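You operate a simulated robot arm through the tools that you are given. There is no shell and no other tool. Be economical: measure what you need, move in short steps, check, and stop when the job is done.

You are at the controls of a simulated robot arm. One attempt, no reset.

## Task
Run the bearing in the checker and feed it the grease that the display asks.
Fine: RUN with the cover closed, open the cover, move the bearing to the grease cup, lid on, FEED; leave it in the cup under the lid.

Only the result counts: the job must be done as asked and must still hold three seconds after the hand-in. Knocking over, shifting, dropping, spilling or breaking anything else fails it. Lids that push on must go on centred and level and be pressed home; caps that screw on are set level and turned clockwise until they are tight.

## Robot
A 6-joint arm with a two-finger parallel gripper, fixed in place. Base frame: the origin is at the foot of the arm, x ahead of it, y to its left, z up; the work surface is at about z = 0.79. Units: m, rad, N and s.
With the tool pointing down near the work surface it reaches from about 0.24 to 0.64 m from the base axis. Its first joint turns from -1.152 to 1.152 rad. Payload 2.7 kg.
The TCP is the grasp point between the finger pads, 0.023 m short of the fingertips. In the tool frame z runs along the fingers and y along their closing line. The gripper opens to 0.094 m. The fingers are 0.038 m wide and 0.01 m thick; the gripper's body (0.054 by 0.096 m) begins 0.039 m behind the TCP.
Orientation is that of the tool frame in the base frame, as a unit quaternion [x, y, z, w]. With the fingers straight down and closing along the base's y, the tool's x points along the base's -x, its y along +y and its z along -z.

## Interface
- The arm moves only by the tool step_arm. Its argument "series" is a list of rows, each a list of 7 numbers: the turn, a rotation vector about the tool's x, y, z in units of 8 degrees (1.0 is 8 degrees), then the shift along the tool's x, y, z in units of 20 mm (1.0 is 20 mm), then the finger opening in m, from 0 to 0.094. In form: [[ax, ay, az, tx, ty, tz, fingers], ...]. A call has 1 to 10 rows; each row shifts and turns the commanded pose from where the row before left it, along the tool's axes as they then stand. A call with a number of a shift or a turn outside -1 to 1 is refused whole. A row lasts 0.2 s, in which the tool goes at most 0.05 m and 0.15 rad; a call with a longer step from one row to the next is refused whole, and so is a gripper value outside its range. Where a pose cannot be reached the arm comes as near as it can. A force on the tool above 70 N (or 10 N above the force at the start of the call, whichever is more), or a blocked arm, ends the call early, and 0.2 s more pass. The fingers move at their own pace (about 0.045 m/s each) and stop on an object; they squeeze with about 42 N. The grip force told is the motor's: it shows also when the fingers shut on nothing. Time passes only in rows, and 0.2 s behind the last, so rows that do not move let the fingers close. It gives the time, the measured TCP pose, the force on the tool (base axes), the opening and the grip force at its end, in the units of the frame above (readings bear some noise), with the torque about the TCP (base axes, N m) and any sound that the robot's microphone picked up, and new pictures: "views" is both (left out), scene, wrist or none.
- Cameras (640 x 400 px; columns grow to the right, rows downward): "scene" is fixed at [0.0866, -0.453, 1.3891]; the picture's right is [0.57, -0.82, 0.00], its down [-0.58, -0.40, -0.71] and it looks along [0.59, 0.40, -0.70] (base axes); focal length 360 px, centre (320, 200). "wrist" rides on the gripper at [0.086, 0.016, -0.074] in the tool frame; the picture's right is [-0.18, 0.98, 0.00], its down [-0.58, -0.11, -0.81] and it looks along [-0.79, -0.15, 0.59] (tool axes); focal length 243 px, centre (320, 200). There is no depth. A picture from a camera that has moved, and an enlarged one, comes with that camera's place and axes in the base frame and with its lens.
- enlarge(camera, box): a new picture of the part [left, top, right, bottom] of that camera's present view, enlarged. It takes no simulated time.
- job_done(): hands the job in; it is judged then, once.

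Work in short steps. Places have to be worked out from the pictures, the camera data and where the tool is seen: move nearer, look again, correct. Check each grasp and each placing, and mend what went wrong. You have 120 turns and 200 pictures in all, those below and enlarged ones among them. Open the gripper and draw the arm clear of the work before you hand the job in, unless the task says otherwise; then end with one line.

The tools are called as name(argument=value, ...) on one line, values as JSON. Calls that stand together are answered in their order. step_arm: Moves the arm, as the interface text tells. Its arguments: {"type":"object","properties":{"series":{"type":"array"},"views":{"type":"string","enum":["both","scene","wrist","none"]}},"required":["series"]} The other tools are called the same way: enlarge (camera, box) takes an enlarged picture of a part of a camera's view; job_done () hands the job in.

At the start:

```text
t: 0.0
position: [0.3442, -0.1638, 1.092]
orientation: [-0.001, 1.0, 0.0, 0.0]
contact_force: [0.2, 0.7, -0.2]
moment: [0.03, -0.01, 0.03]
finger_gap: 0.094
grasp_force: 0.1
```

scene: 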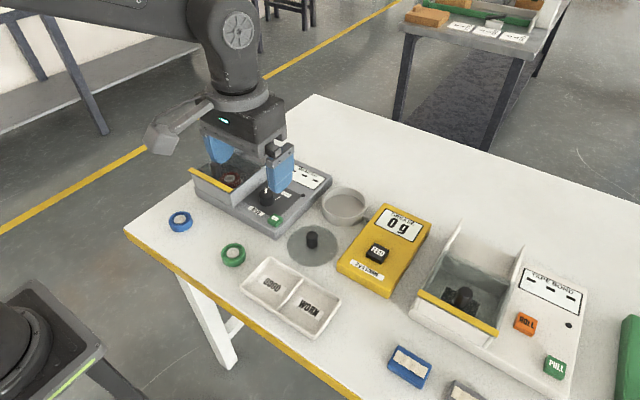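
wrist: 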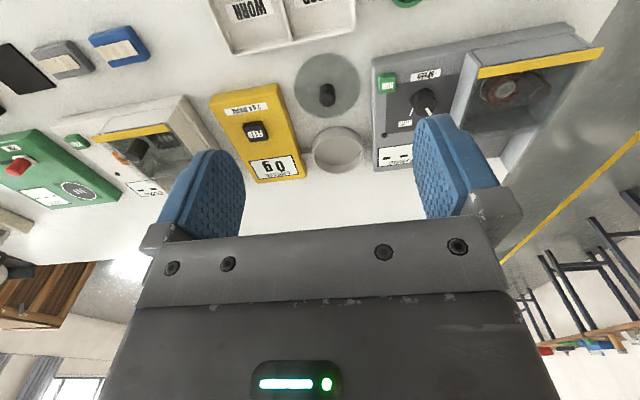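

I'll look closely at the checker and the labels first.

enlarge(camera="scene", box=[170, 130, 370, 255])

enlarge(camera="wrist", box=[200, 20, 620, 220])

enlarge(camera="scene", box=[300, 180, 460, 300])

enlarge(camera="scene", box=[370, 220, 640, 400])

```text
3.20 times, centred on (270, 192) of scene
camera zoom: at [0.0866, -0.453, 1.3891], right [0.57, -0.82, 0.0], down [-0.58, -0.4, -0.71], along [0.59, 0.4, -0.7], focal length 1151 px, centre (480, 224)
```

zoom: 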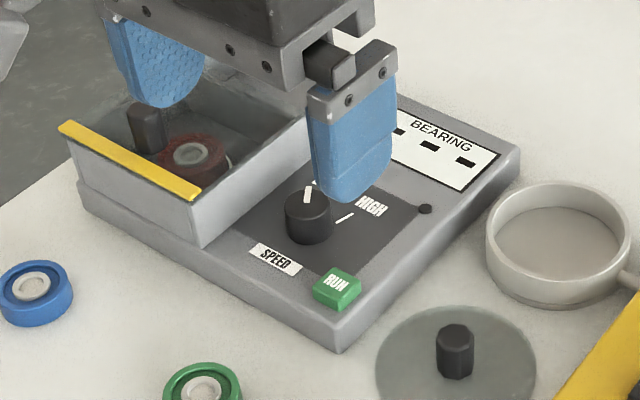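

```text
1.52 times, centred on (410, 120) of wrist
camera zoom: at [0.2565, -0.1471, 1.1668], right [0.18, 0.98, 0.0], down [0.58, -0.11, 0.81], along [0.79, -0.15, -0.59], focal length 370 px, centre (183, 322)
```

zoom: 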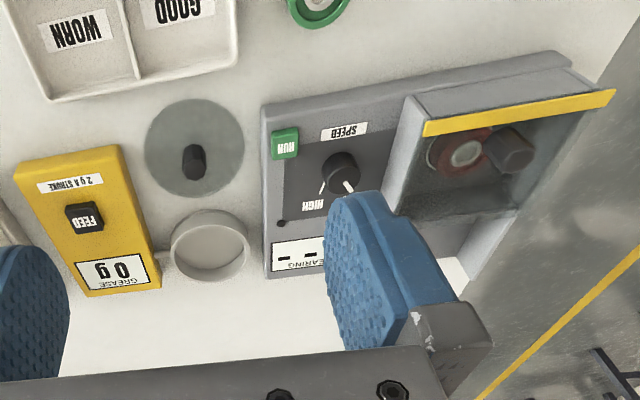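

```text
3.33 times, centred on (380, 240) of scene
camera zoom: at [0.0866, -0.453, 1.3891], right [0.57, -0.82, 0.0], down [-0.58, -0.4, -0.71], along [0.59, 0.4, -0.7], focal length 1199 px, centre (120, 67)
```

zoom: 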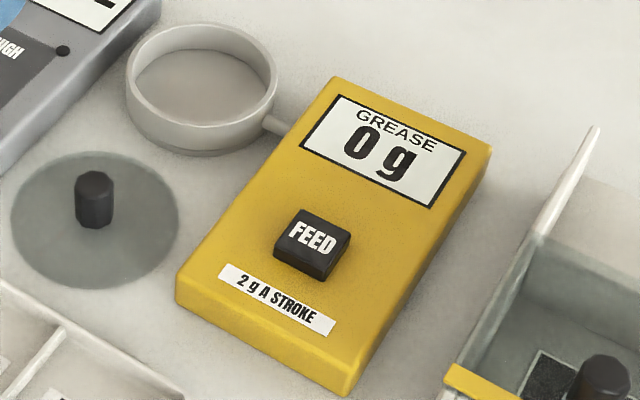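

```text
2.22 times, centred on (505, 310) of scene
camera zoom: at [0.0866, -0.453, 1.3891], right [0.57, -0.82, 0.0], down [-0.58, -0.4, -0.71], along [0.59, 0.4, -0.7], focal length 800 px, centre (-91, -44)
```

zoom: 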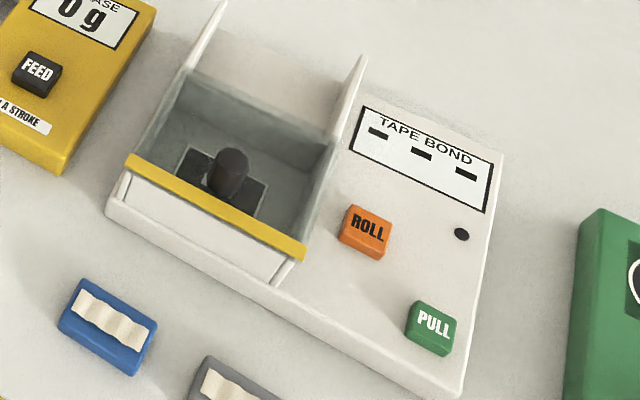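

The red bearing sits in the checker behind/under a cover with a yellow bar. I move the tool toward -x and to the left for a better look at the checker with the wrist camera.

step_arm(series=[[0, 0, 0, 0.4, 1, 0, 0.094], [0, 0, 0, 0.4, 1, 0, 0.094], [0, 0, 0, 0.4, 1, 0, 0.094], [0, 0, 0, 0.4, 1, 0, 0.094], [0, 0, 0, 0.4, 1, 0, 0.094], [0, 0, 0, 0, 1, 0, 0.094], [0, 0, 0, 0, 1, 0, 0.094], [0, 0, 0, 0, 1, 0, 0.094]])

```text
t: 1.8
position: [0.3043, -0.0026, 1.0928]
orientation: [-0.001, 1.0, 0.0, 0.0]
contact_force: [0.3, -0.4, -0.1]
moment: [-0.02, 0.0, 0.03]
finger_gap: 0.094
grasp_force: 0.1
camera wrist: at [0.2167, 0.014, 1.1669], right [0.18, 0.98, 0.0], down [0.58, -0.11, 0.81], along [0.79, -0.15, -0.59], focal length 243 px, centre (320, 200)
```

scene: 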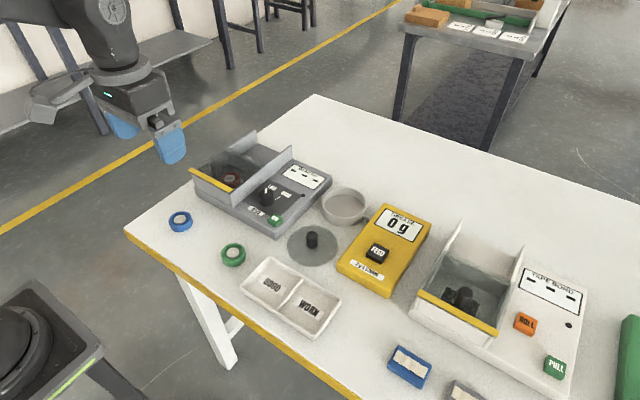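
wrist: 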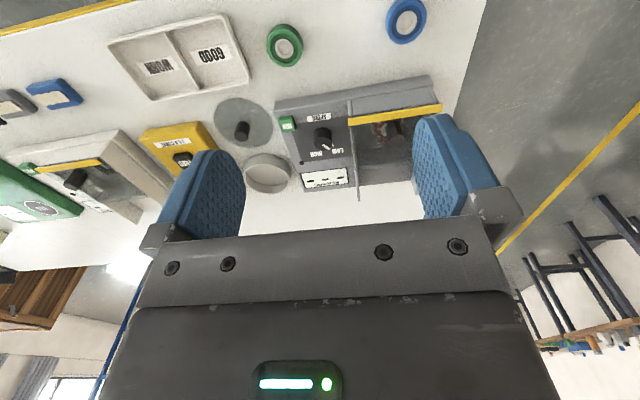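

enlarge(camera="scene", box=[180, 120, 340, 240])

enlarge(camera="wrist", box=[260, 60, 460, 200])

```text
3.33 times, centred on (260, 180) of scene
camera zoom: at [0.0866, -0.453, 1.3891], right [0.57, -0.82, 0.0], down [-0.58, -0.4, -0.71], along [0.59, 0.4, -0.7], focal length 1199 px, centre (520, 267)
```

zoom: 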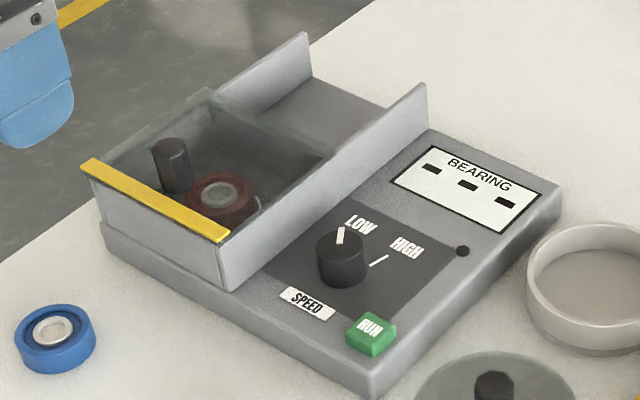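

```text
2.86 times, centred on (360, 130) of wrist
camera zoom: at [0.2167, 0.014, 1.1669], right [0.18, 0.98, 0.0], down [0.58, -0.11, 0.81], along [0.79, -0.15, -0.59], focal length 693 px, centre (206, 400)
```

zoom: 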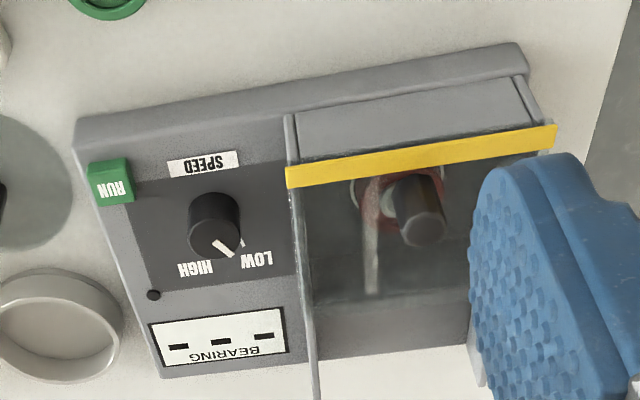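

The cover seems to be a transparent pane with a knob; I need a closer view to place it. Moving left, lower, and back.

step_arm(series=[[0, 0, 0, 0.4, 1, 0.7, 0.094], [0, 0, 0, 0.4, 1, 0.7, 0.094], [0, 0, 0, 0.4, 1, 0.7, 0.094], [0, 0, 0, 0.4, 0.5, 0.7, 0.094], [0, 0, 0, 0.4, 0.5, 0.7, 0.094]], views="wrist")

```text
t: 3.0
position: [0.2645, 0.0771, 1.0236]
orientation: [0.001, 1.0, 0.0, 0.001]
contact_force: [-0.2, 0.0, 0.5]
moment: [-0.04, 0.0, 0.0]
finger_gap: 0.094
grasp_force: 0.0
camera wrist: at [0.1771, 0.0936, 1.0974], right [0.18, 0.98, 0.0], down [0.58, -0.11, 0.81], along [0.79, -0.15, -0.59], focal length 243 px, centre (320, 200)
```

wrist: 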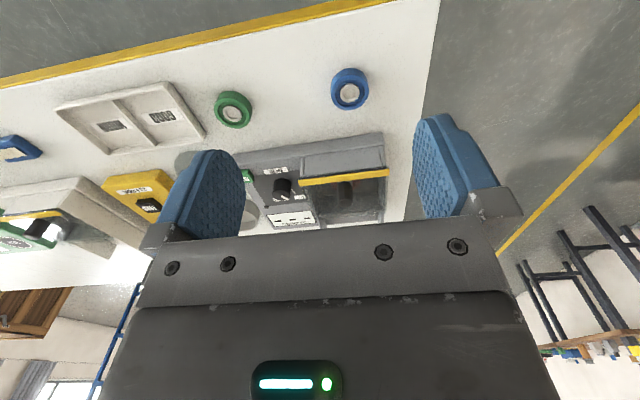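

enlarge(camera="wrist", box=[230, 120, 410, 240])

```text
3.33 times, centred on (320, 180) of wrist
camera zoom: at [0.1771, 0.0936, 1.0974], right [0.18, 0.98, 0.0], down [0.58, -0.11, 0.81], along [0.79, -0.15, -0.59], focal length 809 px, centre (320, 267)
```

zoom: 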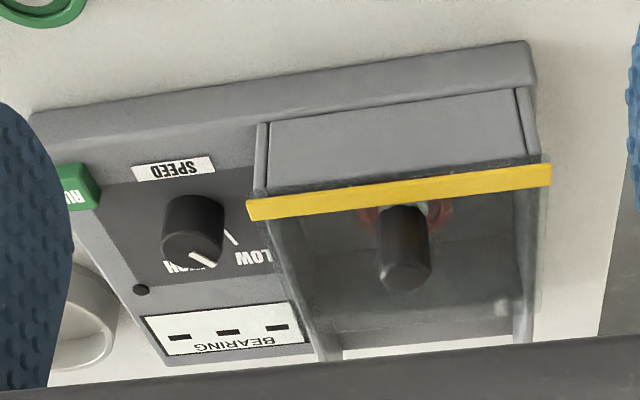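

Working out both views: pane top z≈0.865, its knob at about (0.46, 0.079) up to z≈0.897, bar at x≈0.442; the cover slides in +x on the rails and is shut now. RUN is near (0.453, -0.087). I go above RUN with fingers closed.

step_arm(series=[[0, 0, 0, -0.94, -0.82, 0.3, 0.0], [0, 0, 0, -0.94, -0.82, 0.3, 0.0], [0, 0, 0, -0.94, -0.82, 0.3, 0.0], [0, 0, 0, -0.94, -0.82, 0.3, 0.0], [0, 0, 0, -0.94, -0.82, 0.3, 0.0], [0, 0, 0, -0.94, -0.82, 0.3, 0.0], [0, 0, 0, -0.94, -0.82, 0.3, 0.0], [0, 0, 0, -0.94, -0.82, 0.3, 0.0], [0, 0, 0, -0.94, -0.82, 0.3, 0.0], [0, 0, 0, -0.94, -0.82, 0.3, 0.0]])

```text
t: 5.2
position: [0.4528, -0.0859, 0.9634]
orientation: [0.0, 1.0, 0.0, 0.0]
contact_force: [-0.3, 0.1, -0.1]
moment: [0.01, 0.01, 0.01]
finger_gap: 0.0001
grasp_force: 41.6
camera wrist: at [0.3652, -0.0704, 1.0377], right [0.18, 0.98, 0.0], down [0.58, -0.11, 0.81], along [0.79, -0.15, -0.59], focal length 243 px, centre (320, 200)
```

scene: 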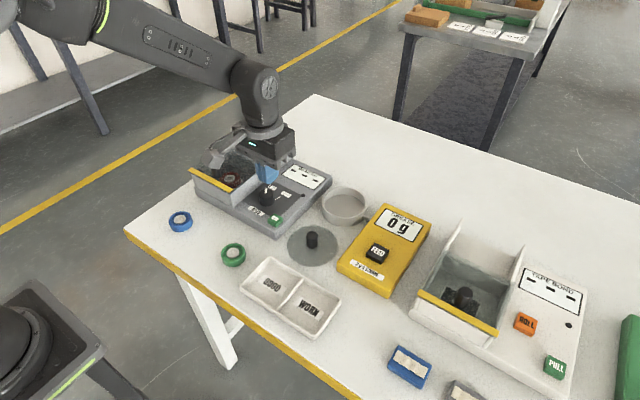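
wrist: 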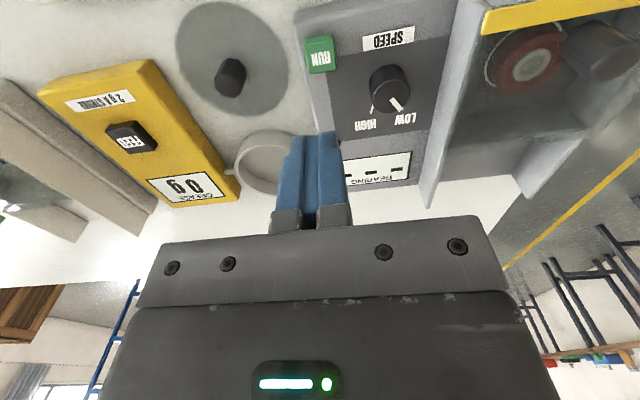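

RUN from this view: (0.450, -0.087), right under the tool. Descend to just above it.

step_arm(series=[[0, 0, 0, 0, 0, 1, 0.0], [0, 0, 0, 0, 0, 1, 0.0], [0, 0, 0, 0, 0, 1, 0.0], [0, 0, 0, 0, 0, 1, 0.0], [0, 0, 0, 0.1, 0, 0.2, 0.0]], views="both")

```text
t: 6.4
position: [0.449, -0.0863, 0.8783]
orientation: [0.0, 1.0, 0.001, -0.001]
contact_force: [-0.3, -0.5, -1.1]
moment: [-0.01, 0.04, 0.02]
finger_gap: 0.0003
grasp_force: 42.3
camera wrist: at [0.3615, -0.0703, 0.9531], right [0.18, 0.98, 0.0], down [0.58, -0.11, 0.81], along [0.79, -0.15, -0.59], focal length 243 px, centre (320, 200)
```

scene: 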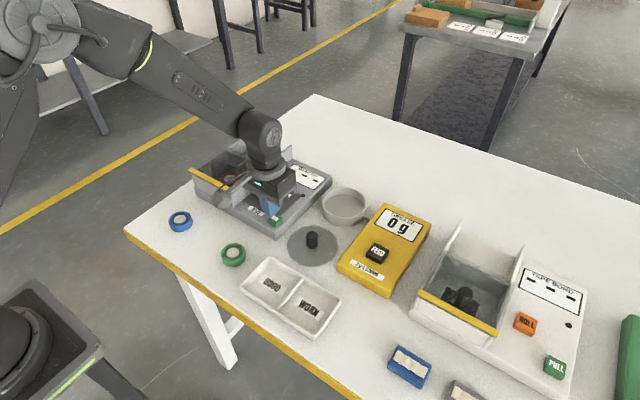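
wrist: 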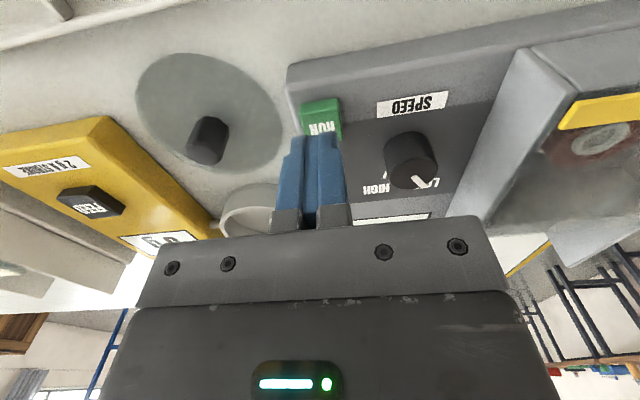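

Fingertip at 0.855, button top about 0.828. Down in small steps.

step_arm(series=[[0, 0, 0, 0, 0, 0.8, 0.0], [0, 0, 0, 0, 0, 0.2, 0.0], [0, 0, 0, 0, 0, 0.15, 0.0], [0, 0, 0, 0, 0, 0.15, 0.0]], views="none")

```text
t: 7.4
position: [0.45, -0.0861, 0.8534]
orientation: [0.0, 1.0, 0.0, 0.0]
contact_force: [-0.5, 0.4, 2.1]
moment: [0.01, 0.02, -0.04]
finger_gap: 0.0001
grasp_force: 41.8
```

Light contact beginning; press a bit more.

step_arm(series=[[0, 0, 0, 0, 0, 0.1, 0.0], [0, 0, 0, 0, 0, 0.1, 0.0]], views="scene")

```text
t: 8.0
position: [0.4483, -0.087, 0.8494]
orientation: [0.001, 1.0, 0.0, 0.001]
contact_force: [-1.8, -0.4, 4.8]
moment: [-0.04, 0.02, 0.02]
finger_gap: 0.0003
grasp_force: 42.2
heard: click
```

scene: 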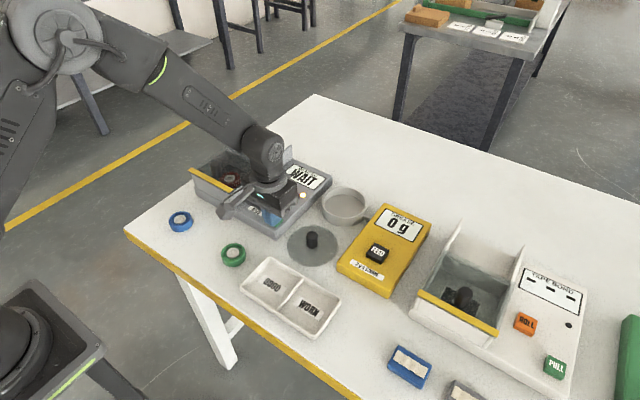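

Click heard, display shows WAIT. I release and rise straight up.

step_arm(series=[[0, 0, 0, 0, 0, -0.5, 0.0], [0, 0, 0, 0, 0, -1, 0.0], [0, 0, 0, 0, 0, -1, 0.0], [0, 0, 0, 0, 0, -1, 0.0], [0, 0, 0, 0, 0, -1, 0.0], [0, 0, 0, 0, 0, -1, 0.0], [0, 0, 0, 0, 0, 0, 0.0], [0, 0, 0, 0, 0, 0, 0.0]], views="scene")

enlarge(camera="scene", box=[180, 120, 372, 240])

```text
t: 9.8
position: [0.4502, -0.0872, 0.9576]
orientation: [-0.001, 1.0, 0.0, 0.0]
contact_force: [-1.0, 0.4, 0.6]
moment: [-0.02, 0.01, 0.0]
finger_gap: 0.0002
grasp_force: 41.6
```

scene: 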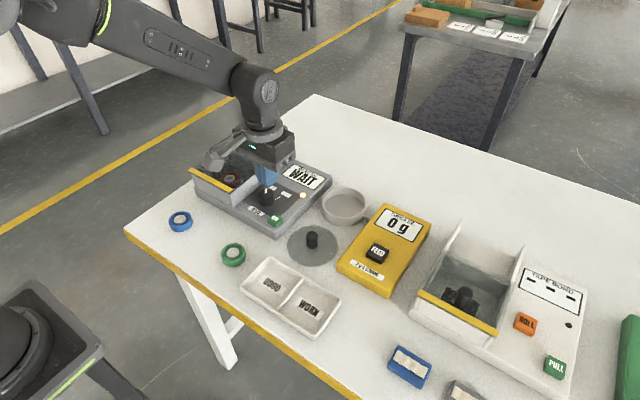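

```text
3.33 times, centred on (276, 180) of scene
camera zoom: at [0.0866, -0.453, 1.3891], right [0.57, -0.82, 0.0], down [-0.58, -0.4, -0.71], along [0.59, 0.4, -0.7], focal length 1199 px, centre (467, 267)
```

zoom: 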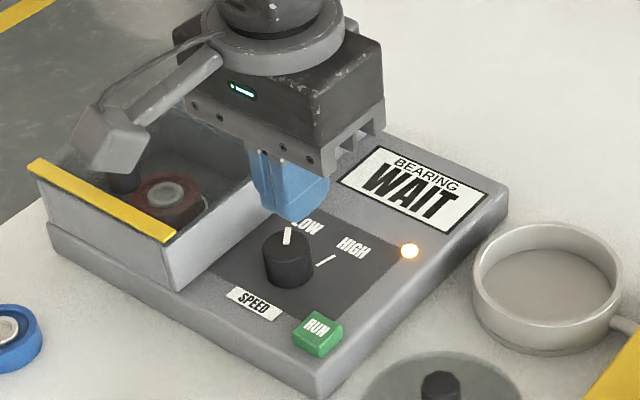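

Display still says WAIT; I wait while moving slowly toward above the cover knob.

step_arm(series=[[0, 0, 0, 0, 1, -0.2, 0.06], [0, 0, 0, 0, 1, -0.2, 0.06], [0, 0, 0, 0, 1, -0.2, 0.06], [0, 0, 0, 0, 1, 0, 0.06], [0, 0, 0, 0, 1, 0, 0.06], [0, 0, 0, 0, 1, 0, 0.06], [0, 0, 0, 0, 1, 0, 0.06], [0, 0, 0, 0, 0.5, 0, 0.06], [0, 0, 0, 1, 0, 0, 0.06], [0, 0, 0, 1, 0, 0, 0.06]])

enlarge(camera="scene", box=[180, 120, 372, 240])

```text
t: 12.0
position: [0.4106, 0.0634, 0.97]
orientation: [0.001, 1.0, 0.0, 0.001]
contact_force: [-0.7, -0.4, 0.1]
moment: [-0.01, -0.03, 0.01]
finger_gap: 0.06
grasp_force: 0.0
camera wrist: at [0.3232, 0.0791, 1.044], right [0.18, 0.98, 0.0], down [0.58, -0.11, 0.81], along [0.79, -0.15, -0.59], focal length 243 px, centre (320, 200)
```

scene: 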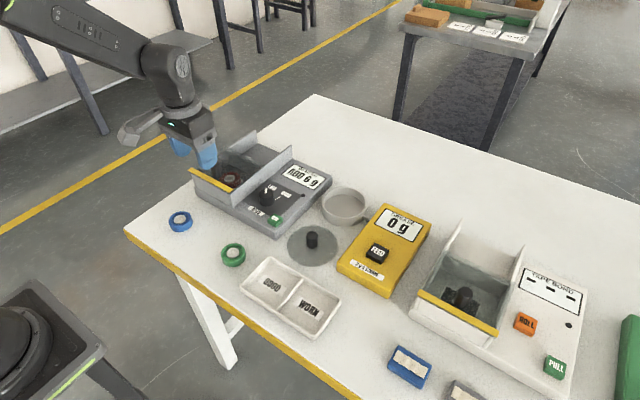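
wrist: 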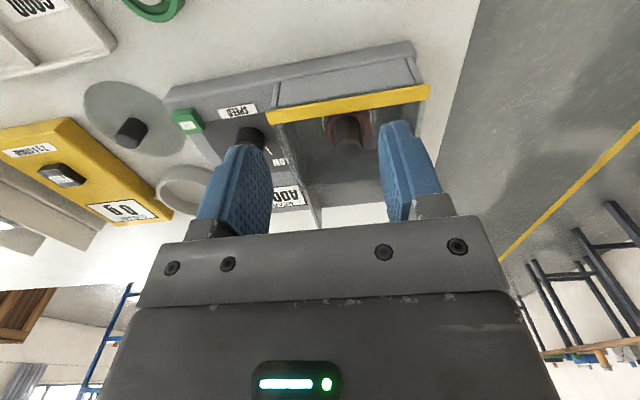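

```text
3.33 times, centred on (276, 180) of scene
camera zoom: at [0.0866, -0.453, 1.3891], right [0.57, -0.82, 0.0], down [-0.58, -0.4, -0.71], along [0.59, 0.4, -0.7], focal length 1199 px, centre (467, 267)
```

zoom: 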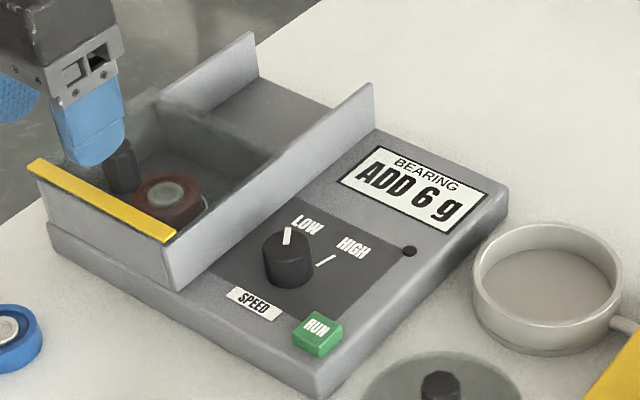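

Display: ADD 6 g → three FEED strokes of 2 g. Now locate the cover knob more exactly.

enlarge(camera="wrist", box=[240, 60, 440, 185])

```text
3.20 times, centred on (340, 122) of wrist
camera zoom: at [0.3232, 0.0791, 1.044], right [0.18, 0.98, 0.0], down [0.58, -0.11, 0.81], along [0.79, -0.15, -0.59], focal length 776 px, centre (256, 448)
```

zoom: 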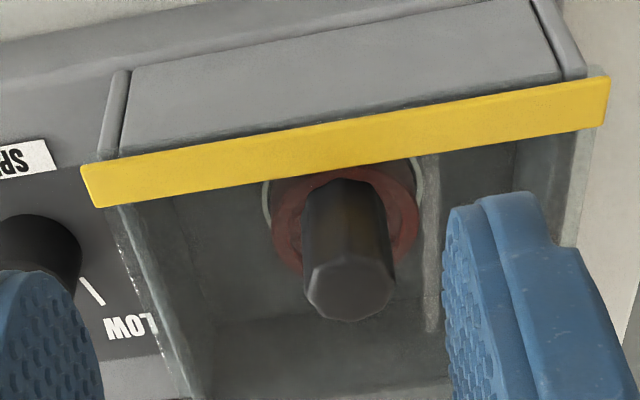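

Knob centre ≈ (0.4575, 0.077). Move above it and lower with fingers open 0.06 to straddle it.

step_arm(series=[[0, 0, 0, -0.8, 0.34, 0, 0.06], [0, 0, 0, -0.8, 0.34, 0, 0.06], [0, 0, 0, -0.75, 0, 0, 0.06], [0, 0, 0, 0, 0, 0.9, 0.06], [0, 0, 0, 0, 0, 0.9, 0.06], [0, 0, 0, 0, 0, 0.8, 0.06], [0, 0, 0, 0, 0, 0.5, 0.06], [0, 0, 0, 0, 0, 0.4, 0.06]])

enlarge(camera="scene", box=[164, 100, 324, 200])

```text
t: 13.8
position: [0.4562, 0.0761, 0.8989]
orientation: [0.0, 1.0, 0.0, 0.0]
contact_force: [0.6, 0.3, -0.8]
moment: [-0.01, 0.0, -0.02]
finger_gap: 0.0599
grasp_force: 0.0
camera wrist: at [0.3693, 0.0921, 0.9741], right [0.18, 0.98, 0.0], down [0.58, -0.11, 0.81], along [0.79, -0.15, -0.59], focal length 243 px, centre (320, 200)
```

scene: 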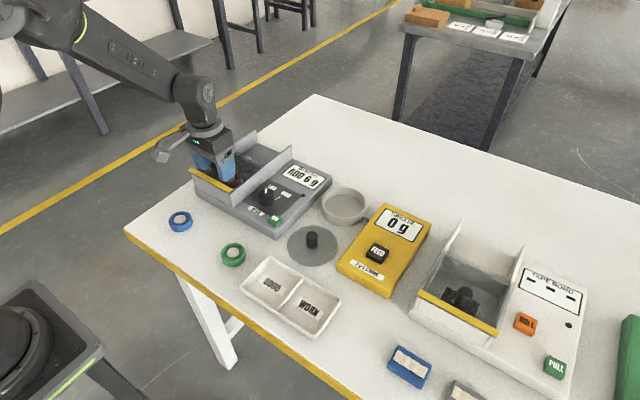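
wrist: 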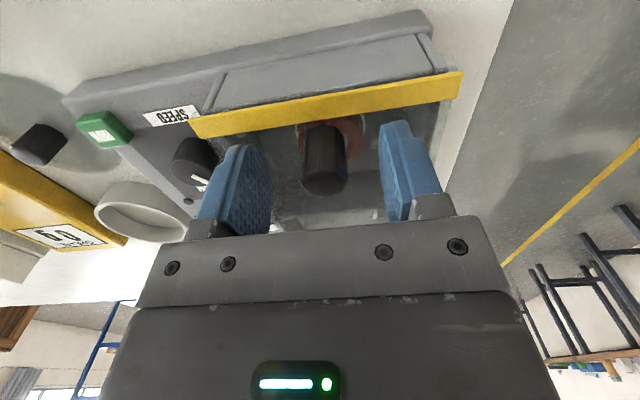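

```text
4.00 times, centred on (244, 150) of scene
camera zoom: at [0.0866, -0.453, 1.3891], right [0.57, -0.82, 0.0], down [-0.58, -0.4, -0.71], along [0.59, 0.4, -0.7], focal length 1439 px, centre (624, 400)
```

zoom: 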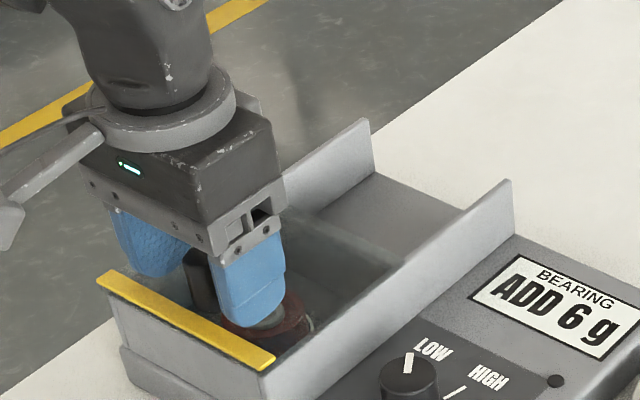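

Knob is between the fingers. Close on it.

step_arm(series=[[0, 0, 0, 0, 0, 0, 0.0], [0, 0, 0, 0, 0, 0, 0.0], [0, 0, 0, 0, 0, 0, 0.0], [0, 0, 0, 0, 0, 0, 0.0]], views="none")

```text
t: 14.8
position: [0.4564, 0.0793, 0.8999]
orientation: [-0.001, 1.0, 0.0, 0.0]
contact_force: [0.1, 21.7, -4.0]
moment: [-0.25, -0.15, 0.03]
finger_gap: 0.022
grasp_force: 45.3
```

Gripped, 22 mm; knob is about 3 mm further in +y. I relieve that, then slide +x 2 cm.

step_arm(series=[[0, 0, 0, 0, 0.15, 0, 0.0], [0, 0, 0, -0.2, 0, 0, 0.0], [0, 0, 0, -0.3, 0, 0, 0.0], [0, 0, 0, -0.5, 0, 0, 0.0]], views="both")

```text
t: 15.8
position: [0.4757, 0.0777, 0.8987]
orientation: [0.002, 1.0, -0.001, -0.001]
contact_force: [-0.6, -13.2, -9.3]
moment: [0.29, -0.84, -0.18]
finger_gap: 0.0216
grasp_force: 45.2
camera wrist: at [0.3893, 0.0943, 0.9744], right [0.19, 0.98, 0.0], down [0.58, -0.11, 0.81], along [0.79, -0.15, -0.59], focal length 243 px, centre (320, 200)
```

scene: 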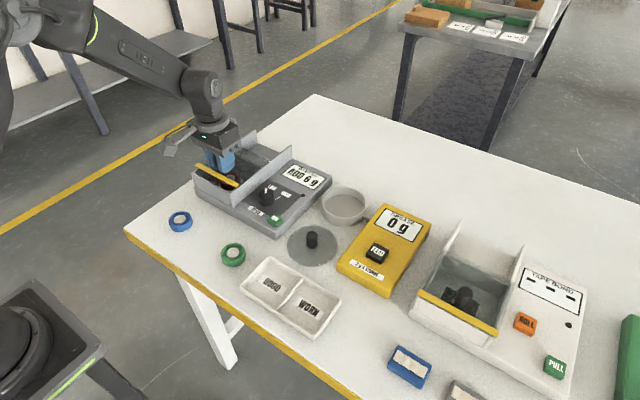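
wrist: 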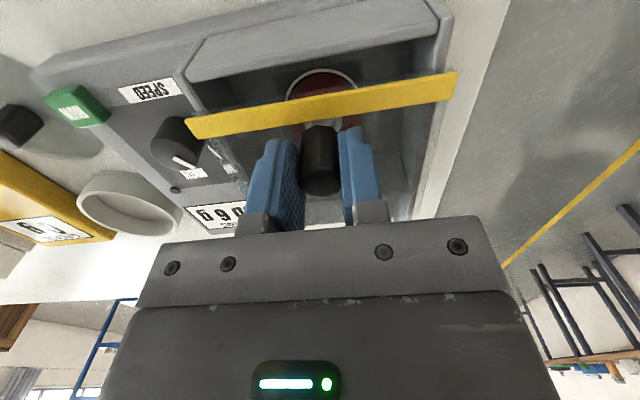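

The cover slides. Continue in +x with a small y correction.

step_arm(series=[[0, 0, 0, -0.5, -0.08, 0, 0.0], [0, 0, 0, -0.7, 0, 0, 0.0], [0, 0, 0, -0.7, 0, 0, 0.0], [0, 0, 0, 0, 0, 0, 0.0]], views="none")

```text
t: 16.8
position: [0.5152, 0.0768, 0.8994]
orientation: [0.0, 1.0, -0.001, -0.002]
contact_force: [-0.5, -15.9, -18.8]
moment: [0.5, -0.42, -0.04]
finger_gap: 0.0215
grasp_force: 44.9
```

Some side load (rail drifts slightly in -y); relieve 2 mm in y, 1.5 mm down, and continue.

step_arm(series=[[0, 0, 0, -0.4, -0.12, 0.07, 0.0], [0, 0, 0, -0.6, -0.03, 0.02, 0.0], [0, 0, 0, -0.6, -0.03, 0, 0.0], [0, 0, 0, 0, 0, 0, 0.0]], views="both")

```text
t: 17.8
position: [0.5467, 0.0778, 0.9002]
orientation: [-0.002, 1.0, 0.001, 0.002]
contact_force: [-0.5, 24.8, -1.2]
moment: [-0.3, 0.81, 0.06]
finger_gap: 0.0216
grasp_force: 44.7
camera wrist: at [0.4603, 0.0935, 0.9741], right [0.18, 0.98, 0.0], down [0.58, -0.11, 0.81], along [0.79, -0.14, -0.59], focal length 243 px, centre (320, 200)
```

scene: 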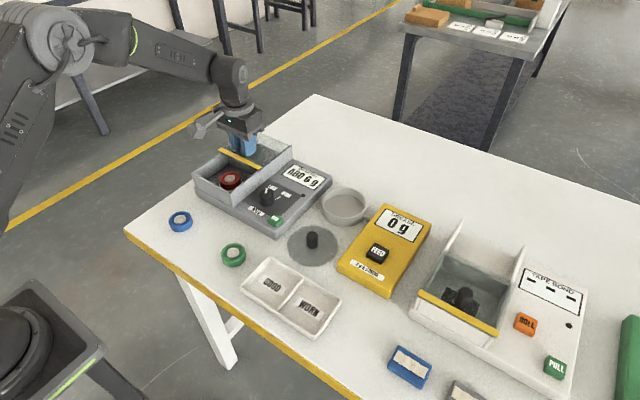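
wrist: 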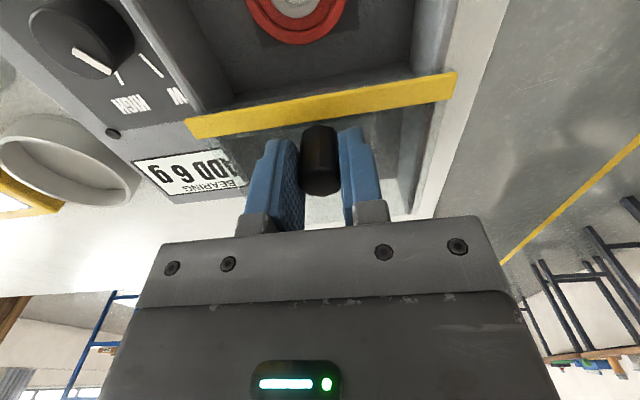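

Pocket is open, the bearing is exposed. I push the cover another bit toward its end stop, easing the y load.

step_arm(series=[[0, 0, 0, -0.2, 0.13, 0, 0.0], [0, 0, 0, -0.3, 0, 0, 0.0], [0, 0, 0, -0.2, 0, 0, 0.0]], views="none")

```text
t: 18.6
position: [0.5603, 0.0795, 0.9004]
orientation: [0.0, 1.0, 0.0, 0.0]
contact_force: [-7.3, 16.9, 5.9]
moment: [-0.26, -1.2, 0.06]
finger_gap: 0.0218
grasp_force: 45.0
```

That's about the stop. Release and rise.

step_arm(series=[[0, 0, 0, 0, 0, 0, 0.06], [0, 0, 0, 0, 0, 0, 0.06], [0, 0, 0, 0, 0, 0, 0.06], [0, 0, 0, 0, 0, -1, 0.06], [0, 0, 0, 0, 0, -1, 0.06], [0, 0, 0, 0.5, 0, -1, 0.06], [0, 0, 0, 1, 0, -1, 0.06], [0, 0, 0, 1, 0, 0, 0.06], [0, 0, 0, 1, 0, 0, 0.06], [0, 0, 0, 1, 0, 0, 0.06]], views="none")

step_arm(series=[[0, 0, 0, 1, 0, 0, 0.06], [0, 0, 0, 1, 0, 0, 0.06], [0, 0, 0, 1, 0, 0, 0.06]])

enlarge(camera="scene", box=[180, 120, 340, 220])

enlarge(camera="wrist", box=[240, 40, 440, 165])

```text
t: 20.8
position: [0.4727, 0.0757, 0.9776]
orientation: [0.0, 1.0, 0.0, 0.0]
contact_force: [-0.7, -0.3, 0.3]
moment: [-0.03, 0.02, 0.0]
finger_gap: 0.0599
grasp_force: 0.0
```

```text
t: 21.6
position: [0.4117, 0.0763, 0.9776]
orientation: [0.0, 1.0, -0.001, 0.0]
contact_force: [0.1, -1.1, 0.0]
moment: [0.0, 0.0, 0.01]
finger_gap: 0.0598
grasp_force: 0.0
camera wrist: at [0.3241, 0.092, 1.0531], right [0.18, 0.98, 0.0], down [0.58, -0.11, 0.81], along [0.79, -0.15, -0.59], focal length 243 px, centre (320, 200)
```

scene: 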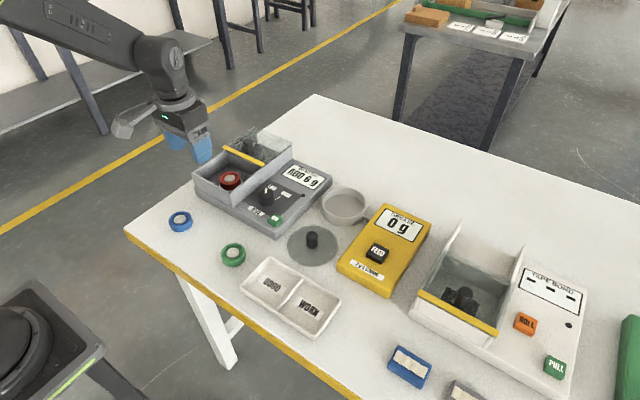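
wrist: 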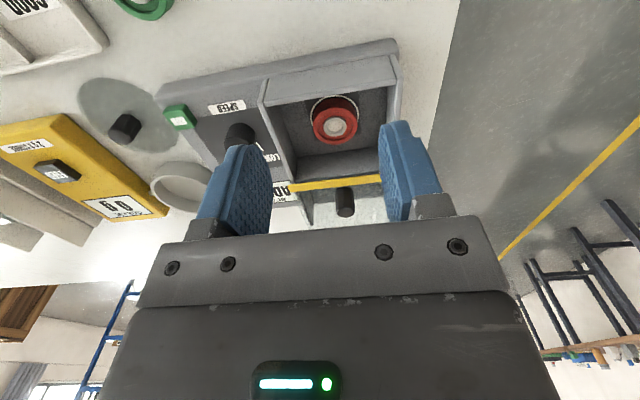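

```text
4.00 times, centred on (260, 170) of scene
camera zoom: at [0.0866, -0.453, 1.3891], right [0.57, -0.82, 0.0], down [-0.58, -0.4, -0.71], along [0.59, 0.4, -0.7], focal length 1439 px, centre (560, 320)
```

zoom: 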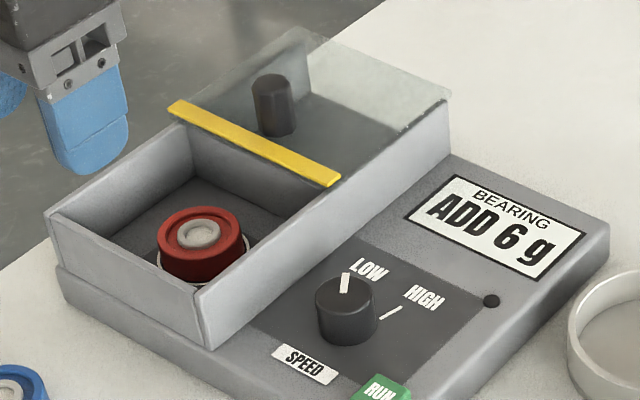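

```text
3.20 times, centred on (340, 102) of wrist
camera zoom: at [0.3241, 0.092, 1.0531], right [0.18, 0.98, 0.0], down [0.58, -0.11, 0.81], along [0.79, -0.15, -0.59], focal length 776 px, centre (256, 512)
```

zoom: 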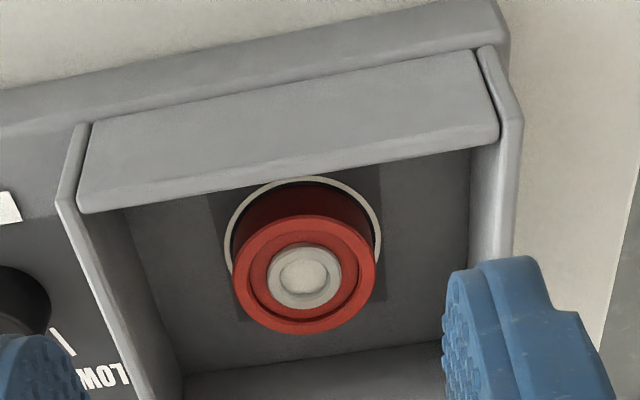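

Bearing top centre ≈ (0.493, 0.077, 0.83), Ø≈50 mm. I move above it with opening 0.072 and check.

step_arm(series=[[0, 0, 0, -0.8, 0.06, 0, 0.072], [0, 0, 0, -0.8, 0, 0, 0.072], [0, 0, 0, -0.8, 0, 0, 0.072], [0, 0, 0, -0.8, 0, 0.5, 0.072], [0, 0, 0, -0.85, 0, 0.9, 0.072], [0, 0, 0, 0, 0, 0.9, 0.072], [0, 0, 0, 0, 0, 0.9, 0.072]])

enlarge(camera="scene", box=[180, 110, 340, 210])

```text
t: 23.2
position: [0.4928, 0.0781, 0.9132]
orientation: [0.0, 1.0, 0.0, 0.0]
contact_force: [-0.3, -0.2, 0.0]
moment: [0.01, 0.0, -0.05]
finger_gap: 0.0724
grasp_force: 0.0
camera wrist: at [0.4057, 0.0944, 0.9877], right [0.18, 0.98, 0.0], down [0.58, -0.11, 0.81], along [0.79, -0.15, -0.59], focal length 243 px, centre (320, 200)
```

scene: 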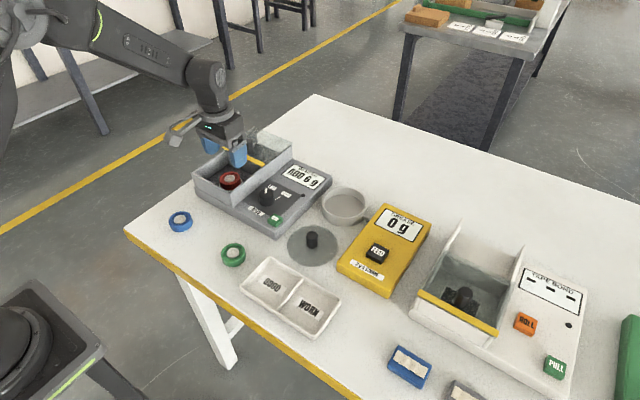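
wrist: 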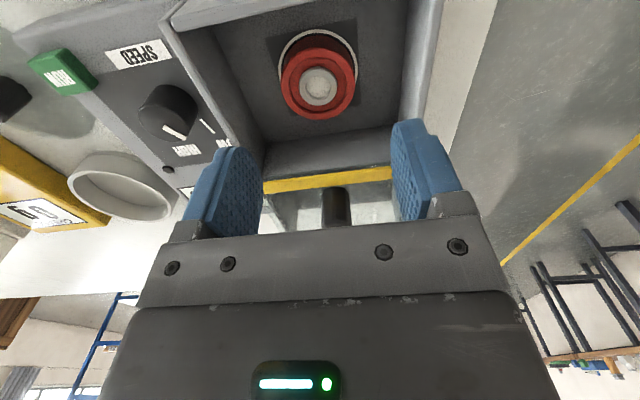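

```text
4.00 times, centred on (260, 160) of scene
camera zoom: at [0.0866, -0.453, 1.3891], right [0.57, -0.82, 0.0], down [-0.58, -0.4, -0.71], along [0.59, 0.4, -0.7], focal length 1439 px, centre (560, 360)
```

zoom: 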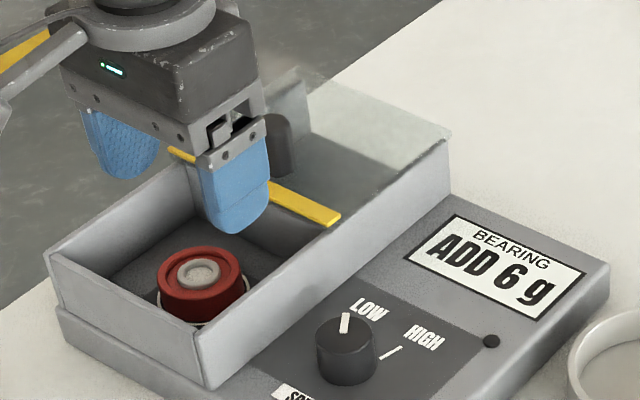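

Bearing at ≈(0.490, 0.077). Descend around it to TCP ≈0.836.

step_arm(series=[[0, 0, 0, 0.1, -0.03, 0.9, 0.072], [0, 0, 0, 0, 0, 0.9, 0.072], [0, 0, 0, 0, 0, 0.9, 0.072], [0, 0, 0, 0, 0, 0.8, 0.072], [0, 0, 0, 0, 0, 0.35, 0.072]])

enlarge(camera="scene", box=[180, 110, 340, 210])

```text
t: 24.5
position: [0.489, 0.0779, 0.8424]
orientation: [0.0, 1.0, 0.001, 0.001]
contact_force: [-3.5, 0.1, 7.0]
moment: [0.24, 0.2, 0.13]
finger_gap: 0.0716
grasp_force: 0.1
stopped in row 5: the force on the tool passed its limit at 74 N (the readings are from after the stop); the commanded pose is now the measured one
camera wrist: at [0.4023, 0.0941, 0.9178], right [0.18, 0.98, 0.0], down [0.58, -0.11, 0.81], along [0.79, -0.15, -0.59], focal length 243 px, centre (320, 200)
```

scene: 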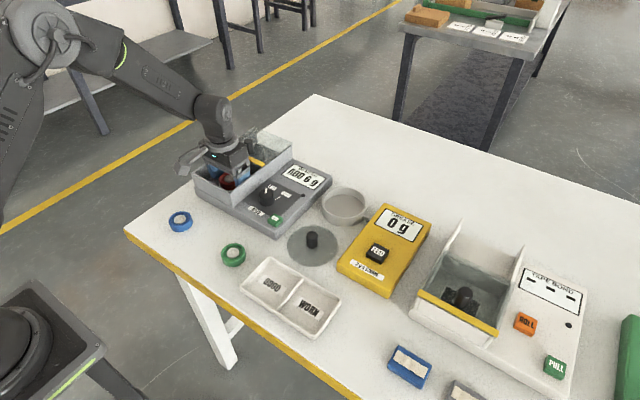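
wrist: 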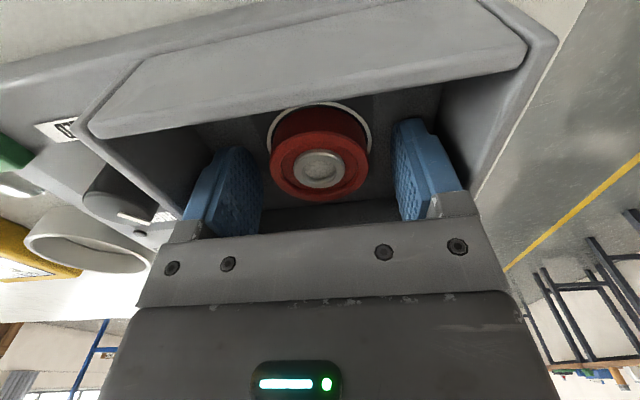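

```text
4.00 times, centred on (260, 160) of scene
camera zoom: at [0.0864, -0.453, 1.3891], right [0.57, -0.82, 0.0], down [-0.58, -0.4, -0.71], along [0.59, 0.4, -0.7], focal length 1439 px, centre (560, 360)
```

zoom: 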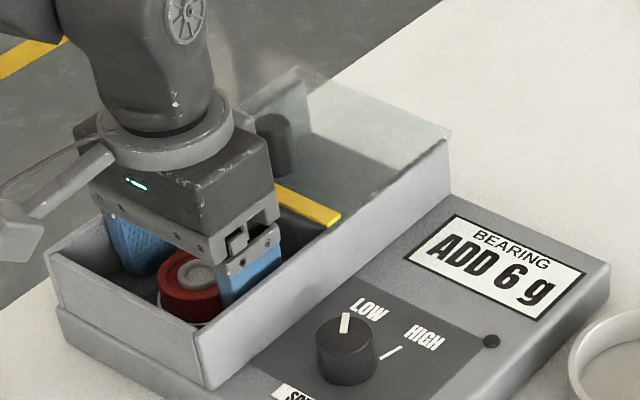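

The tips touched the pocket floor (light contact 7 N left); the bearing sits between the fingers. Raise 1.5 mm and close.

step_arm(series=[[0, 0, 0, -0.05, -0.03, -0.08, 0.072], [0, 0, 0, 0, 0, 0, 0.0], [0, 0, 0, 0, 0, 0, 0.0], [0, 0, 0, 0, 0, 0, 0.0], [0, 0, 0, 0, 0, 0, 0.0]], views="wrist")

```text
t: 25.7
position: [0.4898, 0.0775, 0.8437]
orientation: [0.0, 1.0, -0.001, 0.001]
contact_force: [-0.3, 0.0, 0.1]
moment: [-0.02, -0.01, 0.02]
finger_gap: 0.0464
grasp_force: 41.9
camera wrist: at [0.4033, 0.0933, 0.9189], right [0.18, 0.98, 0.0], down [0.58, -0.11, 0.81], along [0.79, -0.15, -0.59], focal length 243 px, centre (320, 200)
```

wrist: 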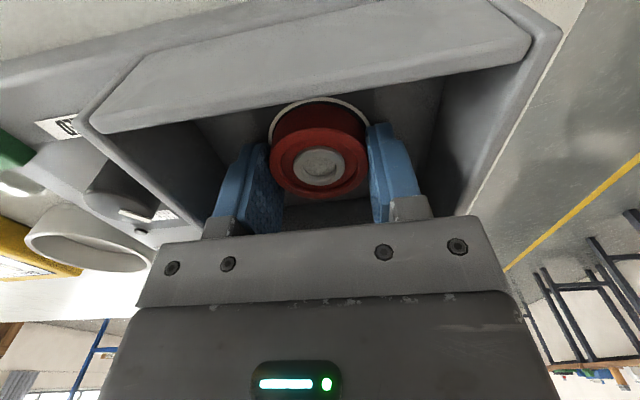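

Gripped the bearing at 46.4 mm. Lift gently.

step_arm(series=[[0, 0, 0, 0, 0, -0.3, 0.0], [0, 0, 0, 0, 0, -0.5, 0.0], [0, 0, 0, 0, 0, -1, 0.0], [0, 0, 0, 0, 0, -1, 0.0], [0, 0, 0, 0, 0, -1, 0.0], [0, 0, 0, 0, 0, -1, 0.0], [0, 0, 0, 0, 0, -1, 0.0]])

enlarge(camera="scene", box=[180, 90, 340, 190])

enlarge(camera="wrist", box=[60, 40, 460, 240])

```text
t: 27.3
position: [0.4894, 0.0786, 0.9613]
orientation: [0.0, 1.0, -0.001, 0.0]
contact_force: [0.1, 0.1, -1.1]
moment: [-0.03, -0.04, -0.04]
finger_gap: 0.0468
grasp_force: 41.7
camera wrist: at [0.402, 0.0935, 1.0361], right [0.18, 0.98, 0.0], down [0.58, -0.11, 0.81], along [0.79, -0.15, -0.59], focal length 243 px, centre (320, 200)
```

scene: 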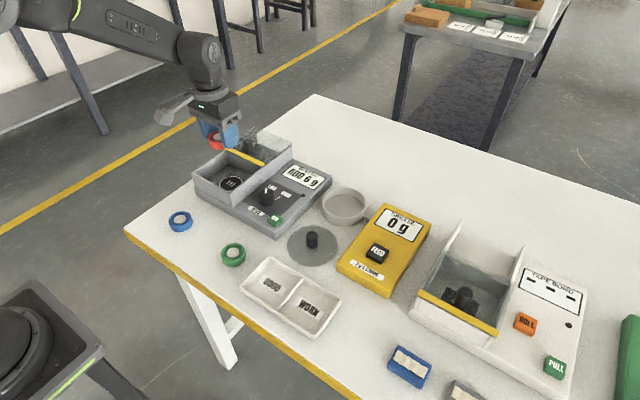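
wrist: 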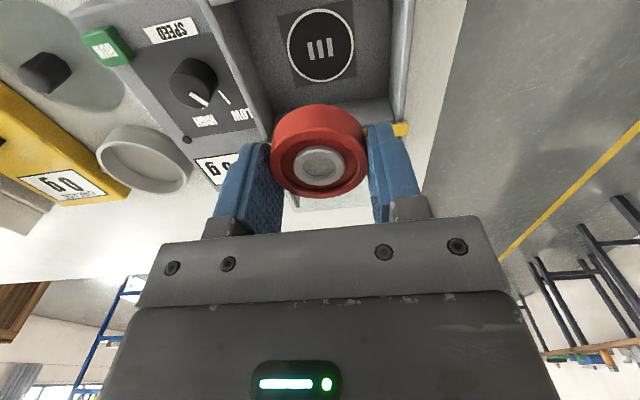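

```text
4.00 times, centred on (260, 140) of scene
camera zoom: at [0.0866, -0.453, 1.3891], right [0.57, -0.82, 0.0], down [-0.58, -0.4, -0.71], along [0.59, 0.4, -0.7], focal length 1439 px, centre (560, 440)
```

zoom: 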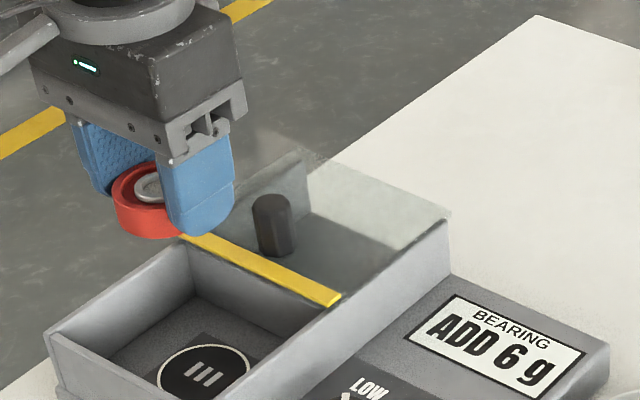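

```text
1.60 times, centred on (260, 140) of wrist
camera zoom: at [0.402, 0.0935, 1.0361], right [0.18, 0.98, 0.0], down [0.58, -0.11, 0.81], along [0.79, -0.15, -0.59], focal length 388 px, centre (416, 296)
```

zoom: 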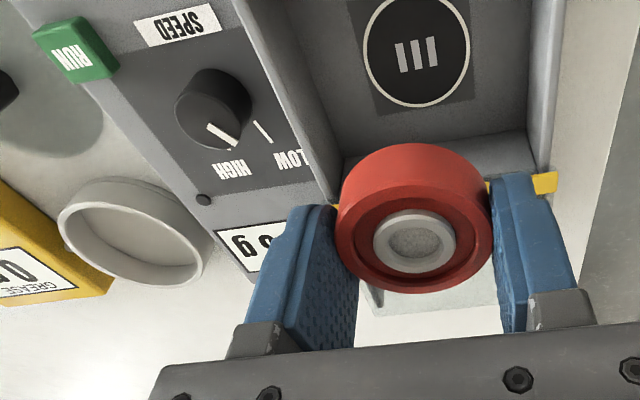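

Bearing held level (top ≈ 7 mm below TCP). Carry it toward the cup at this height, and look at the cup from in front.

step_arm(series=[[0, 0, 0, 0.3, -1, -0.2, 0.0], [0, 0, 0, 0.3, -1, -0.2, 0.0], [0, 0, 0, 0, -1, -0.2, 0.0], [0, 0, 0, 0, -1, -0.2, 0.0], [0, 0, 0, 0, -1, 0, 0.0], [0, 0, 0, 0, -1, 0, 0.0], [0, 0, 0, 0, -1, 0, 0.0], [0, 0, 0, 0, -1, 0, 0.0], [0, 0, 0, 0, -1, 0, 0.0], [0, 0, 0, 0, -1, 0, 0.0]], views="none")

step_arm(series=[[0, 0, 0, 0, -1, 0, 0.0], [0, 0, 0, 0, -1, 0, 0.0]])

enlarge(camera="scene", box=[260, 150, 420, 250])

enlarge(camera="wrist", box=[200, 0, 440, 150])

```text
t: 29.5
position: [0.4789, -0.1239, 0.9767]
orientation: [0.0, 1.0, 0.0, 0.0]
contact_force: [-0.3, 0.9, -1.6]
moment: [0.02, -0.04, 0.0]
finger_gap: 0.0465
grasp_force: 41.6
```

```text
t: 30.1
position: [0.4803, -0.1651, 0.9753]
orientation: [0.001, 1.0, 0.0, 0.0]
contact_force: [0.1, -0.4, -1.0]
moment: [0.03, -0.01, -0.02]
finger_gap: 0.0466
grasp_force: 41.9
camera wrist: at [0.3924, -0.147, 1.0507], right [0.18, 0.98, 0.0], down [0.58, -0.11, 0.81], along [0.79, -0.15, -0.59], focal length 243 px, centre (320, 200)
```

scene: 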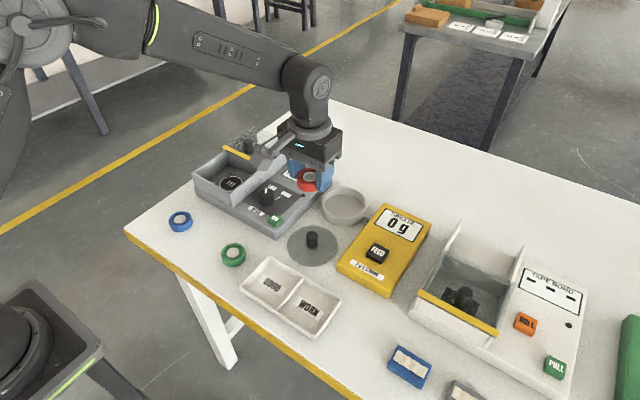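
wrist: 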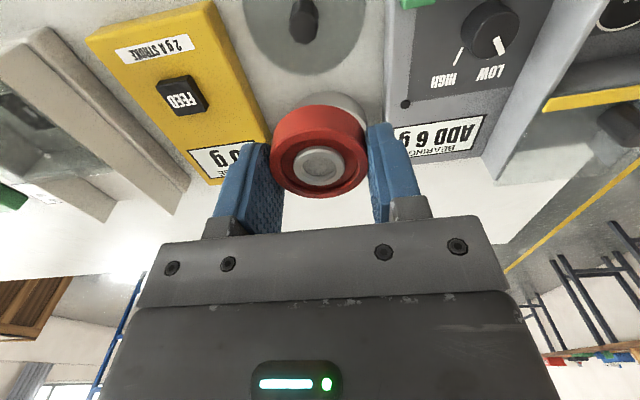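

```text
4.00 times, centred on (340, 200) of scene
camera zoom: at [0.0866, -0.453, 1.389], right [0.57, -0.82, 0.0], down [-0.58, -0.4, -0.71], along [0.59, 0.4, -0.7], focal length 1439 px, centre (240, 200)
```

zoom: 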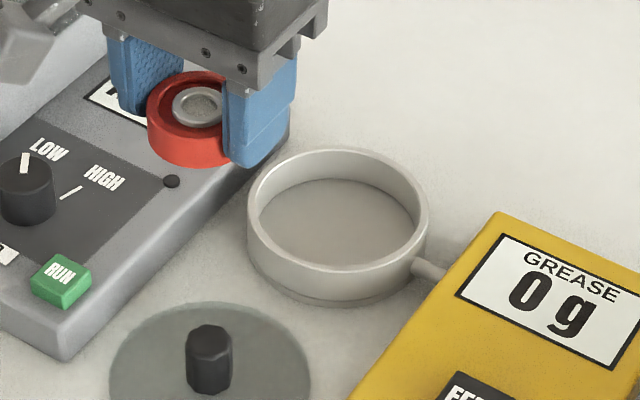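

```text
2.67 times, centred on (320, 75) of wrist
camera zoom: at [0.3924, -0.147, 1.0507], right [0.18, 0.98, 0.0], down [0.58, -0.11, 0.81], along [0.79, -0.15, -0.59], focal length 647 px, centre (320, 533)
```

zoom: 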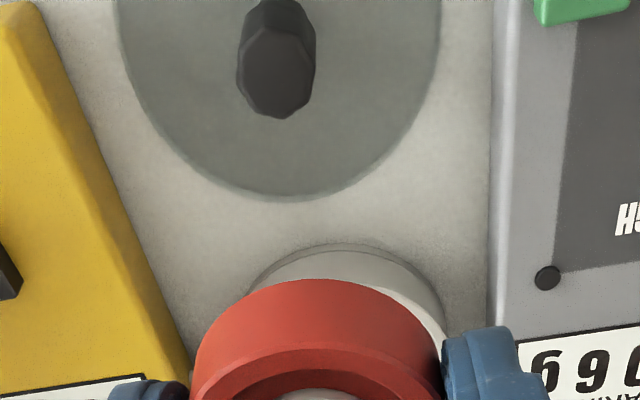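

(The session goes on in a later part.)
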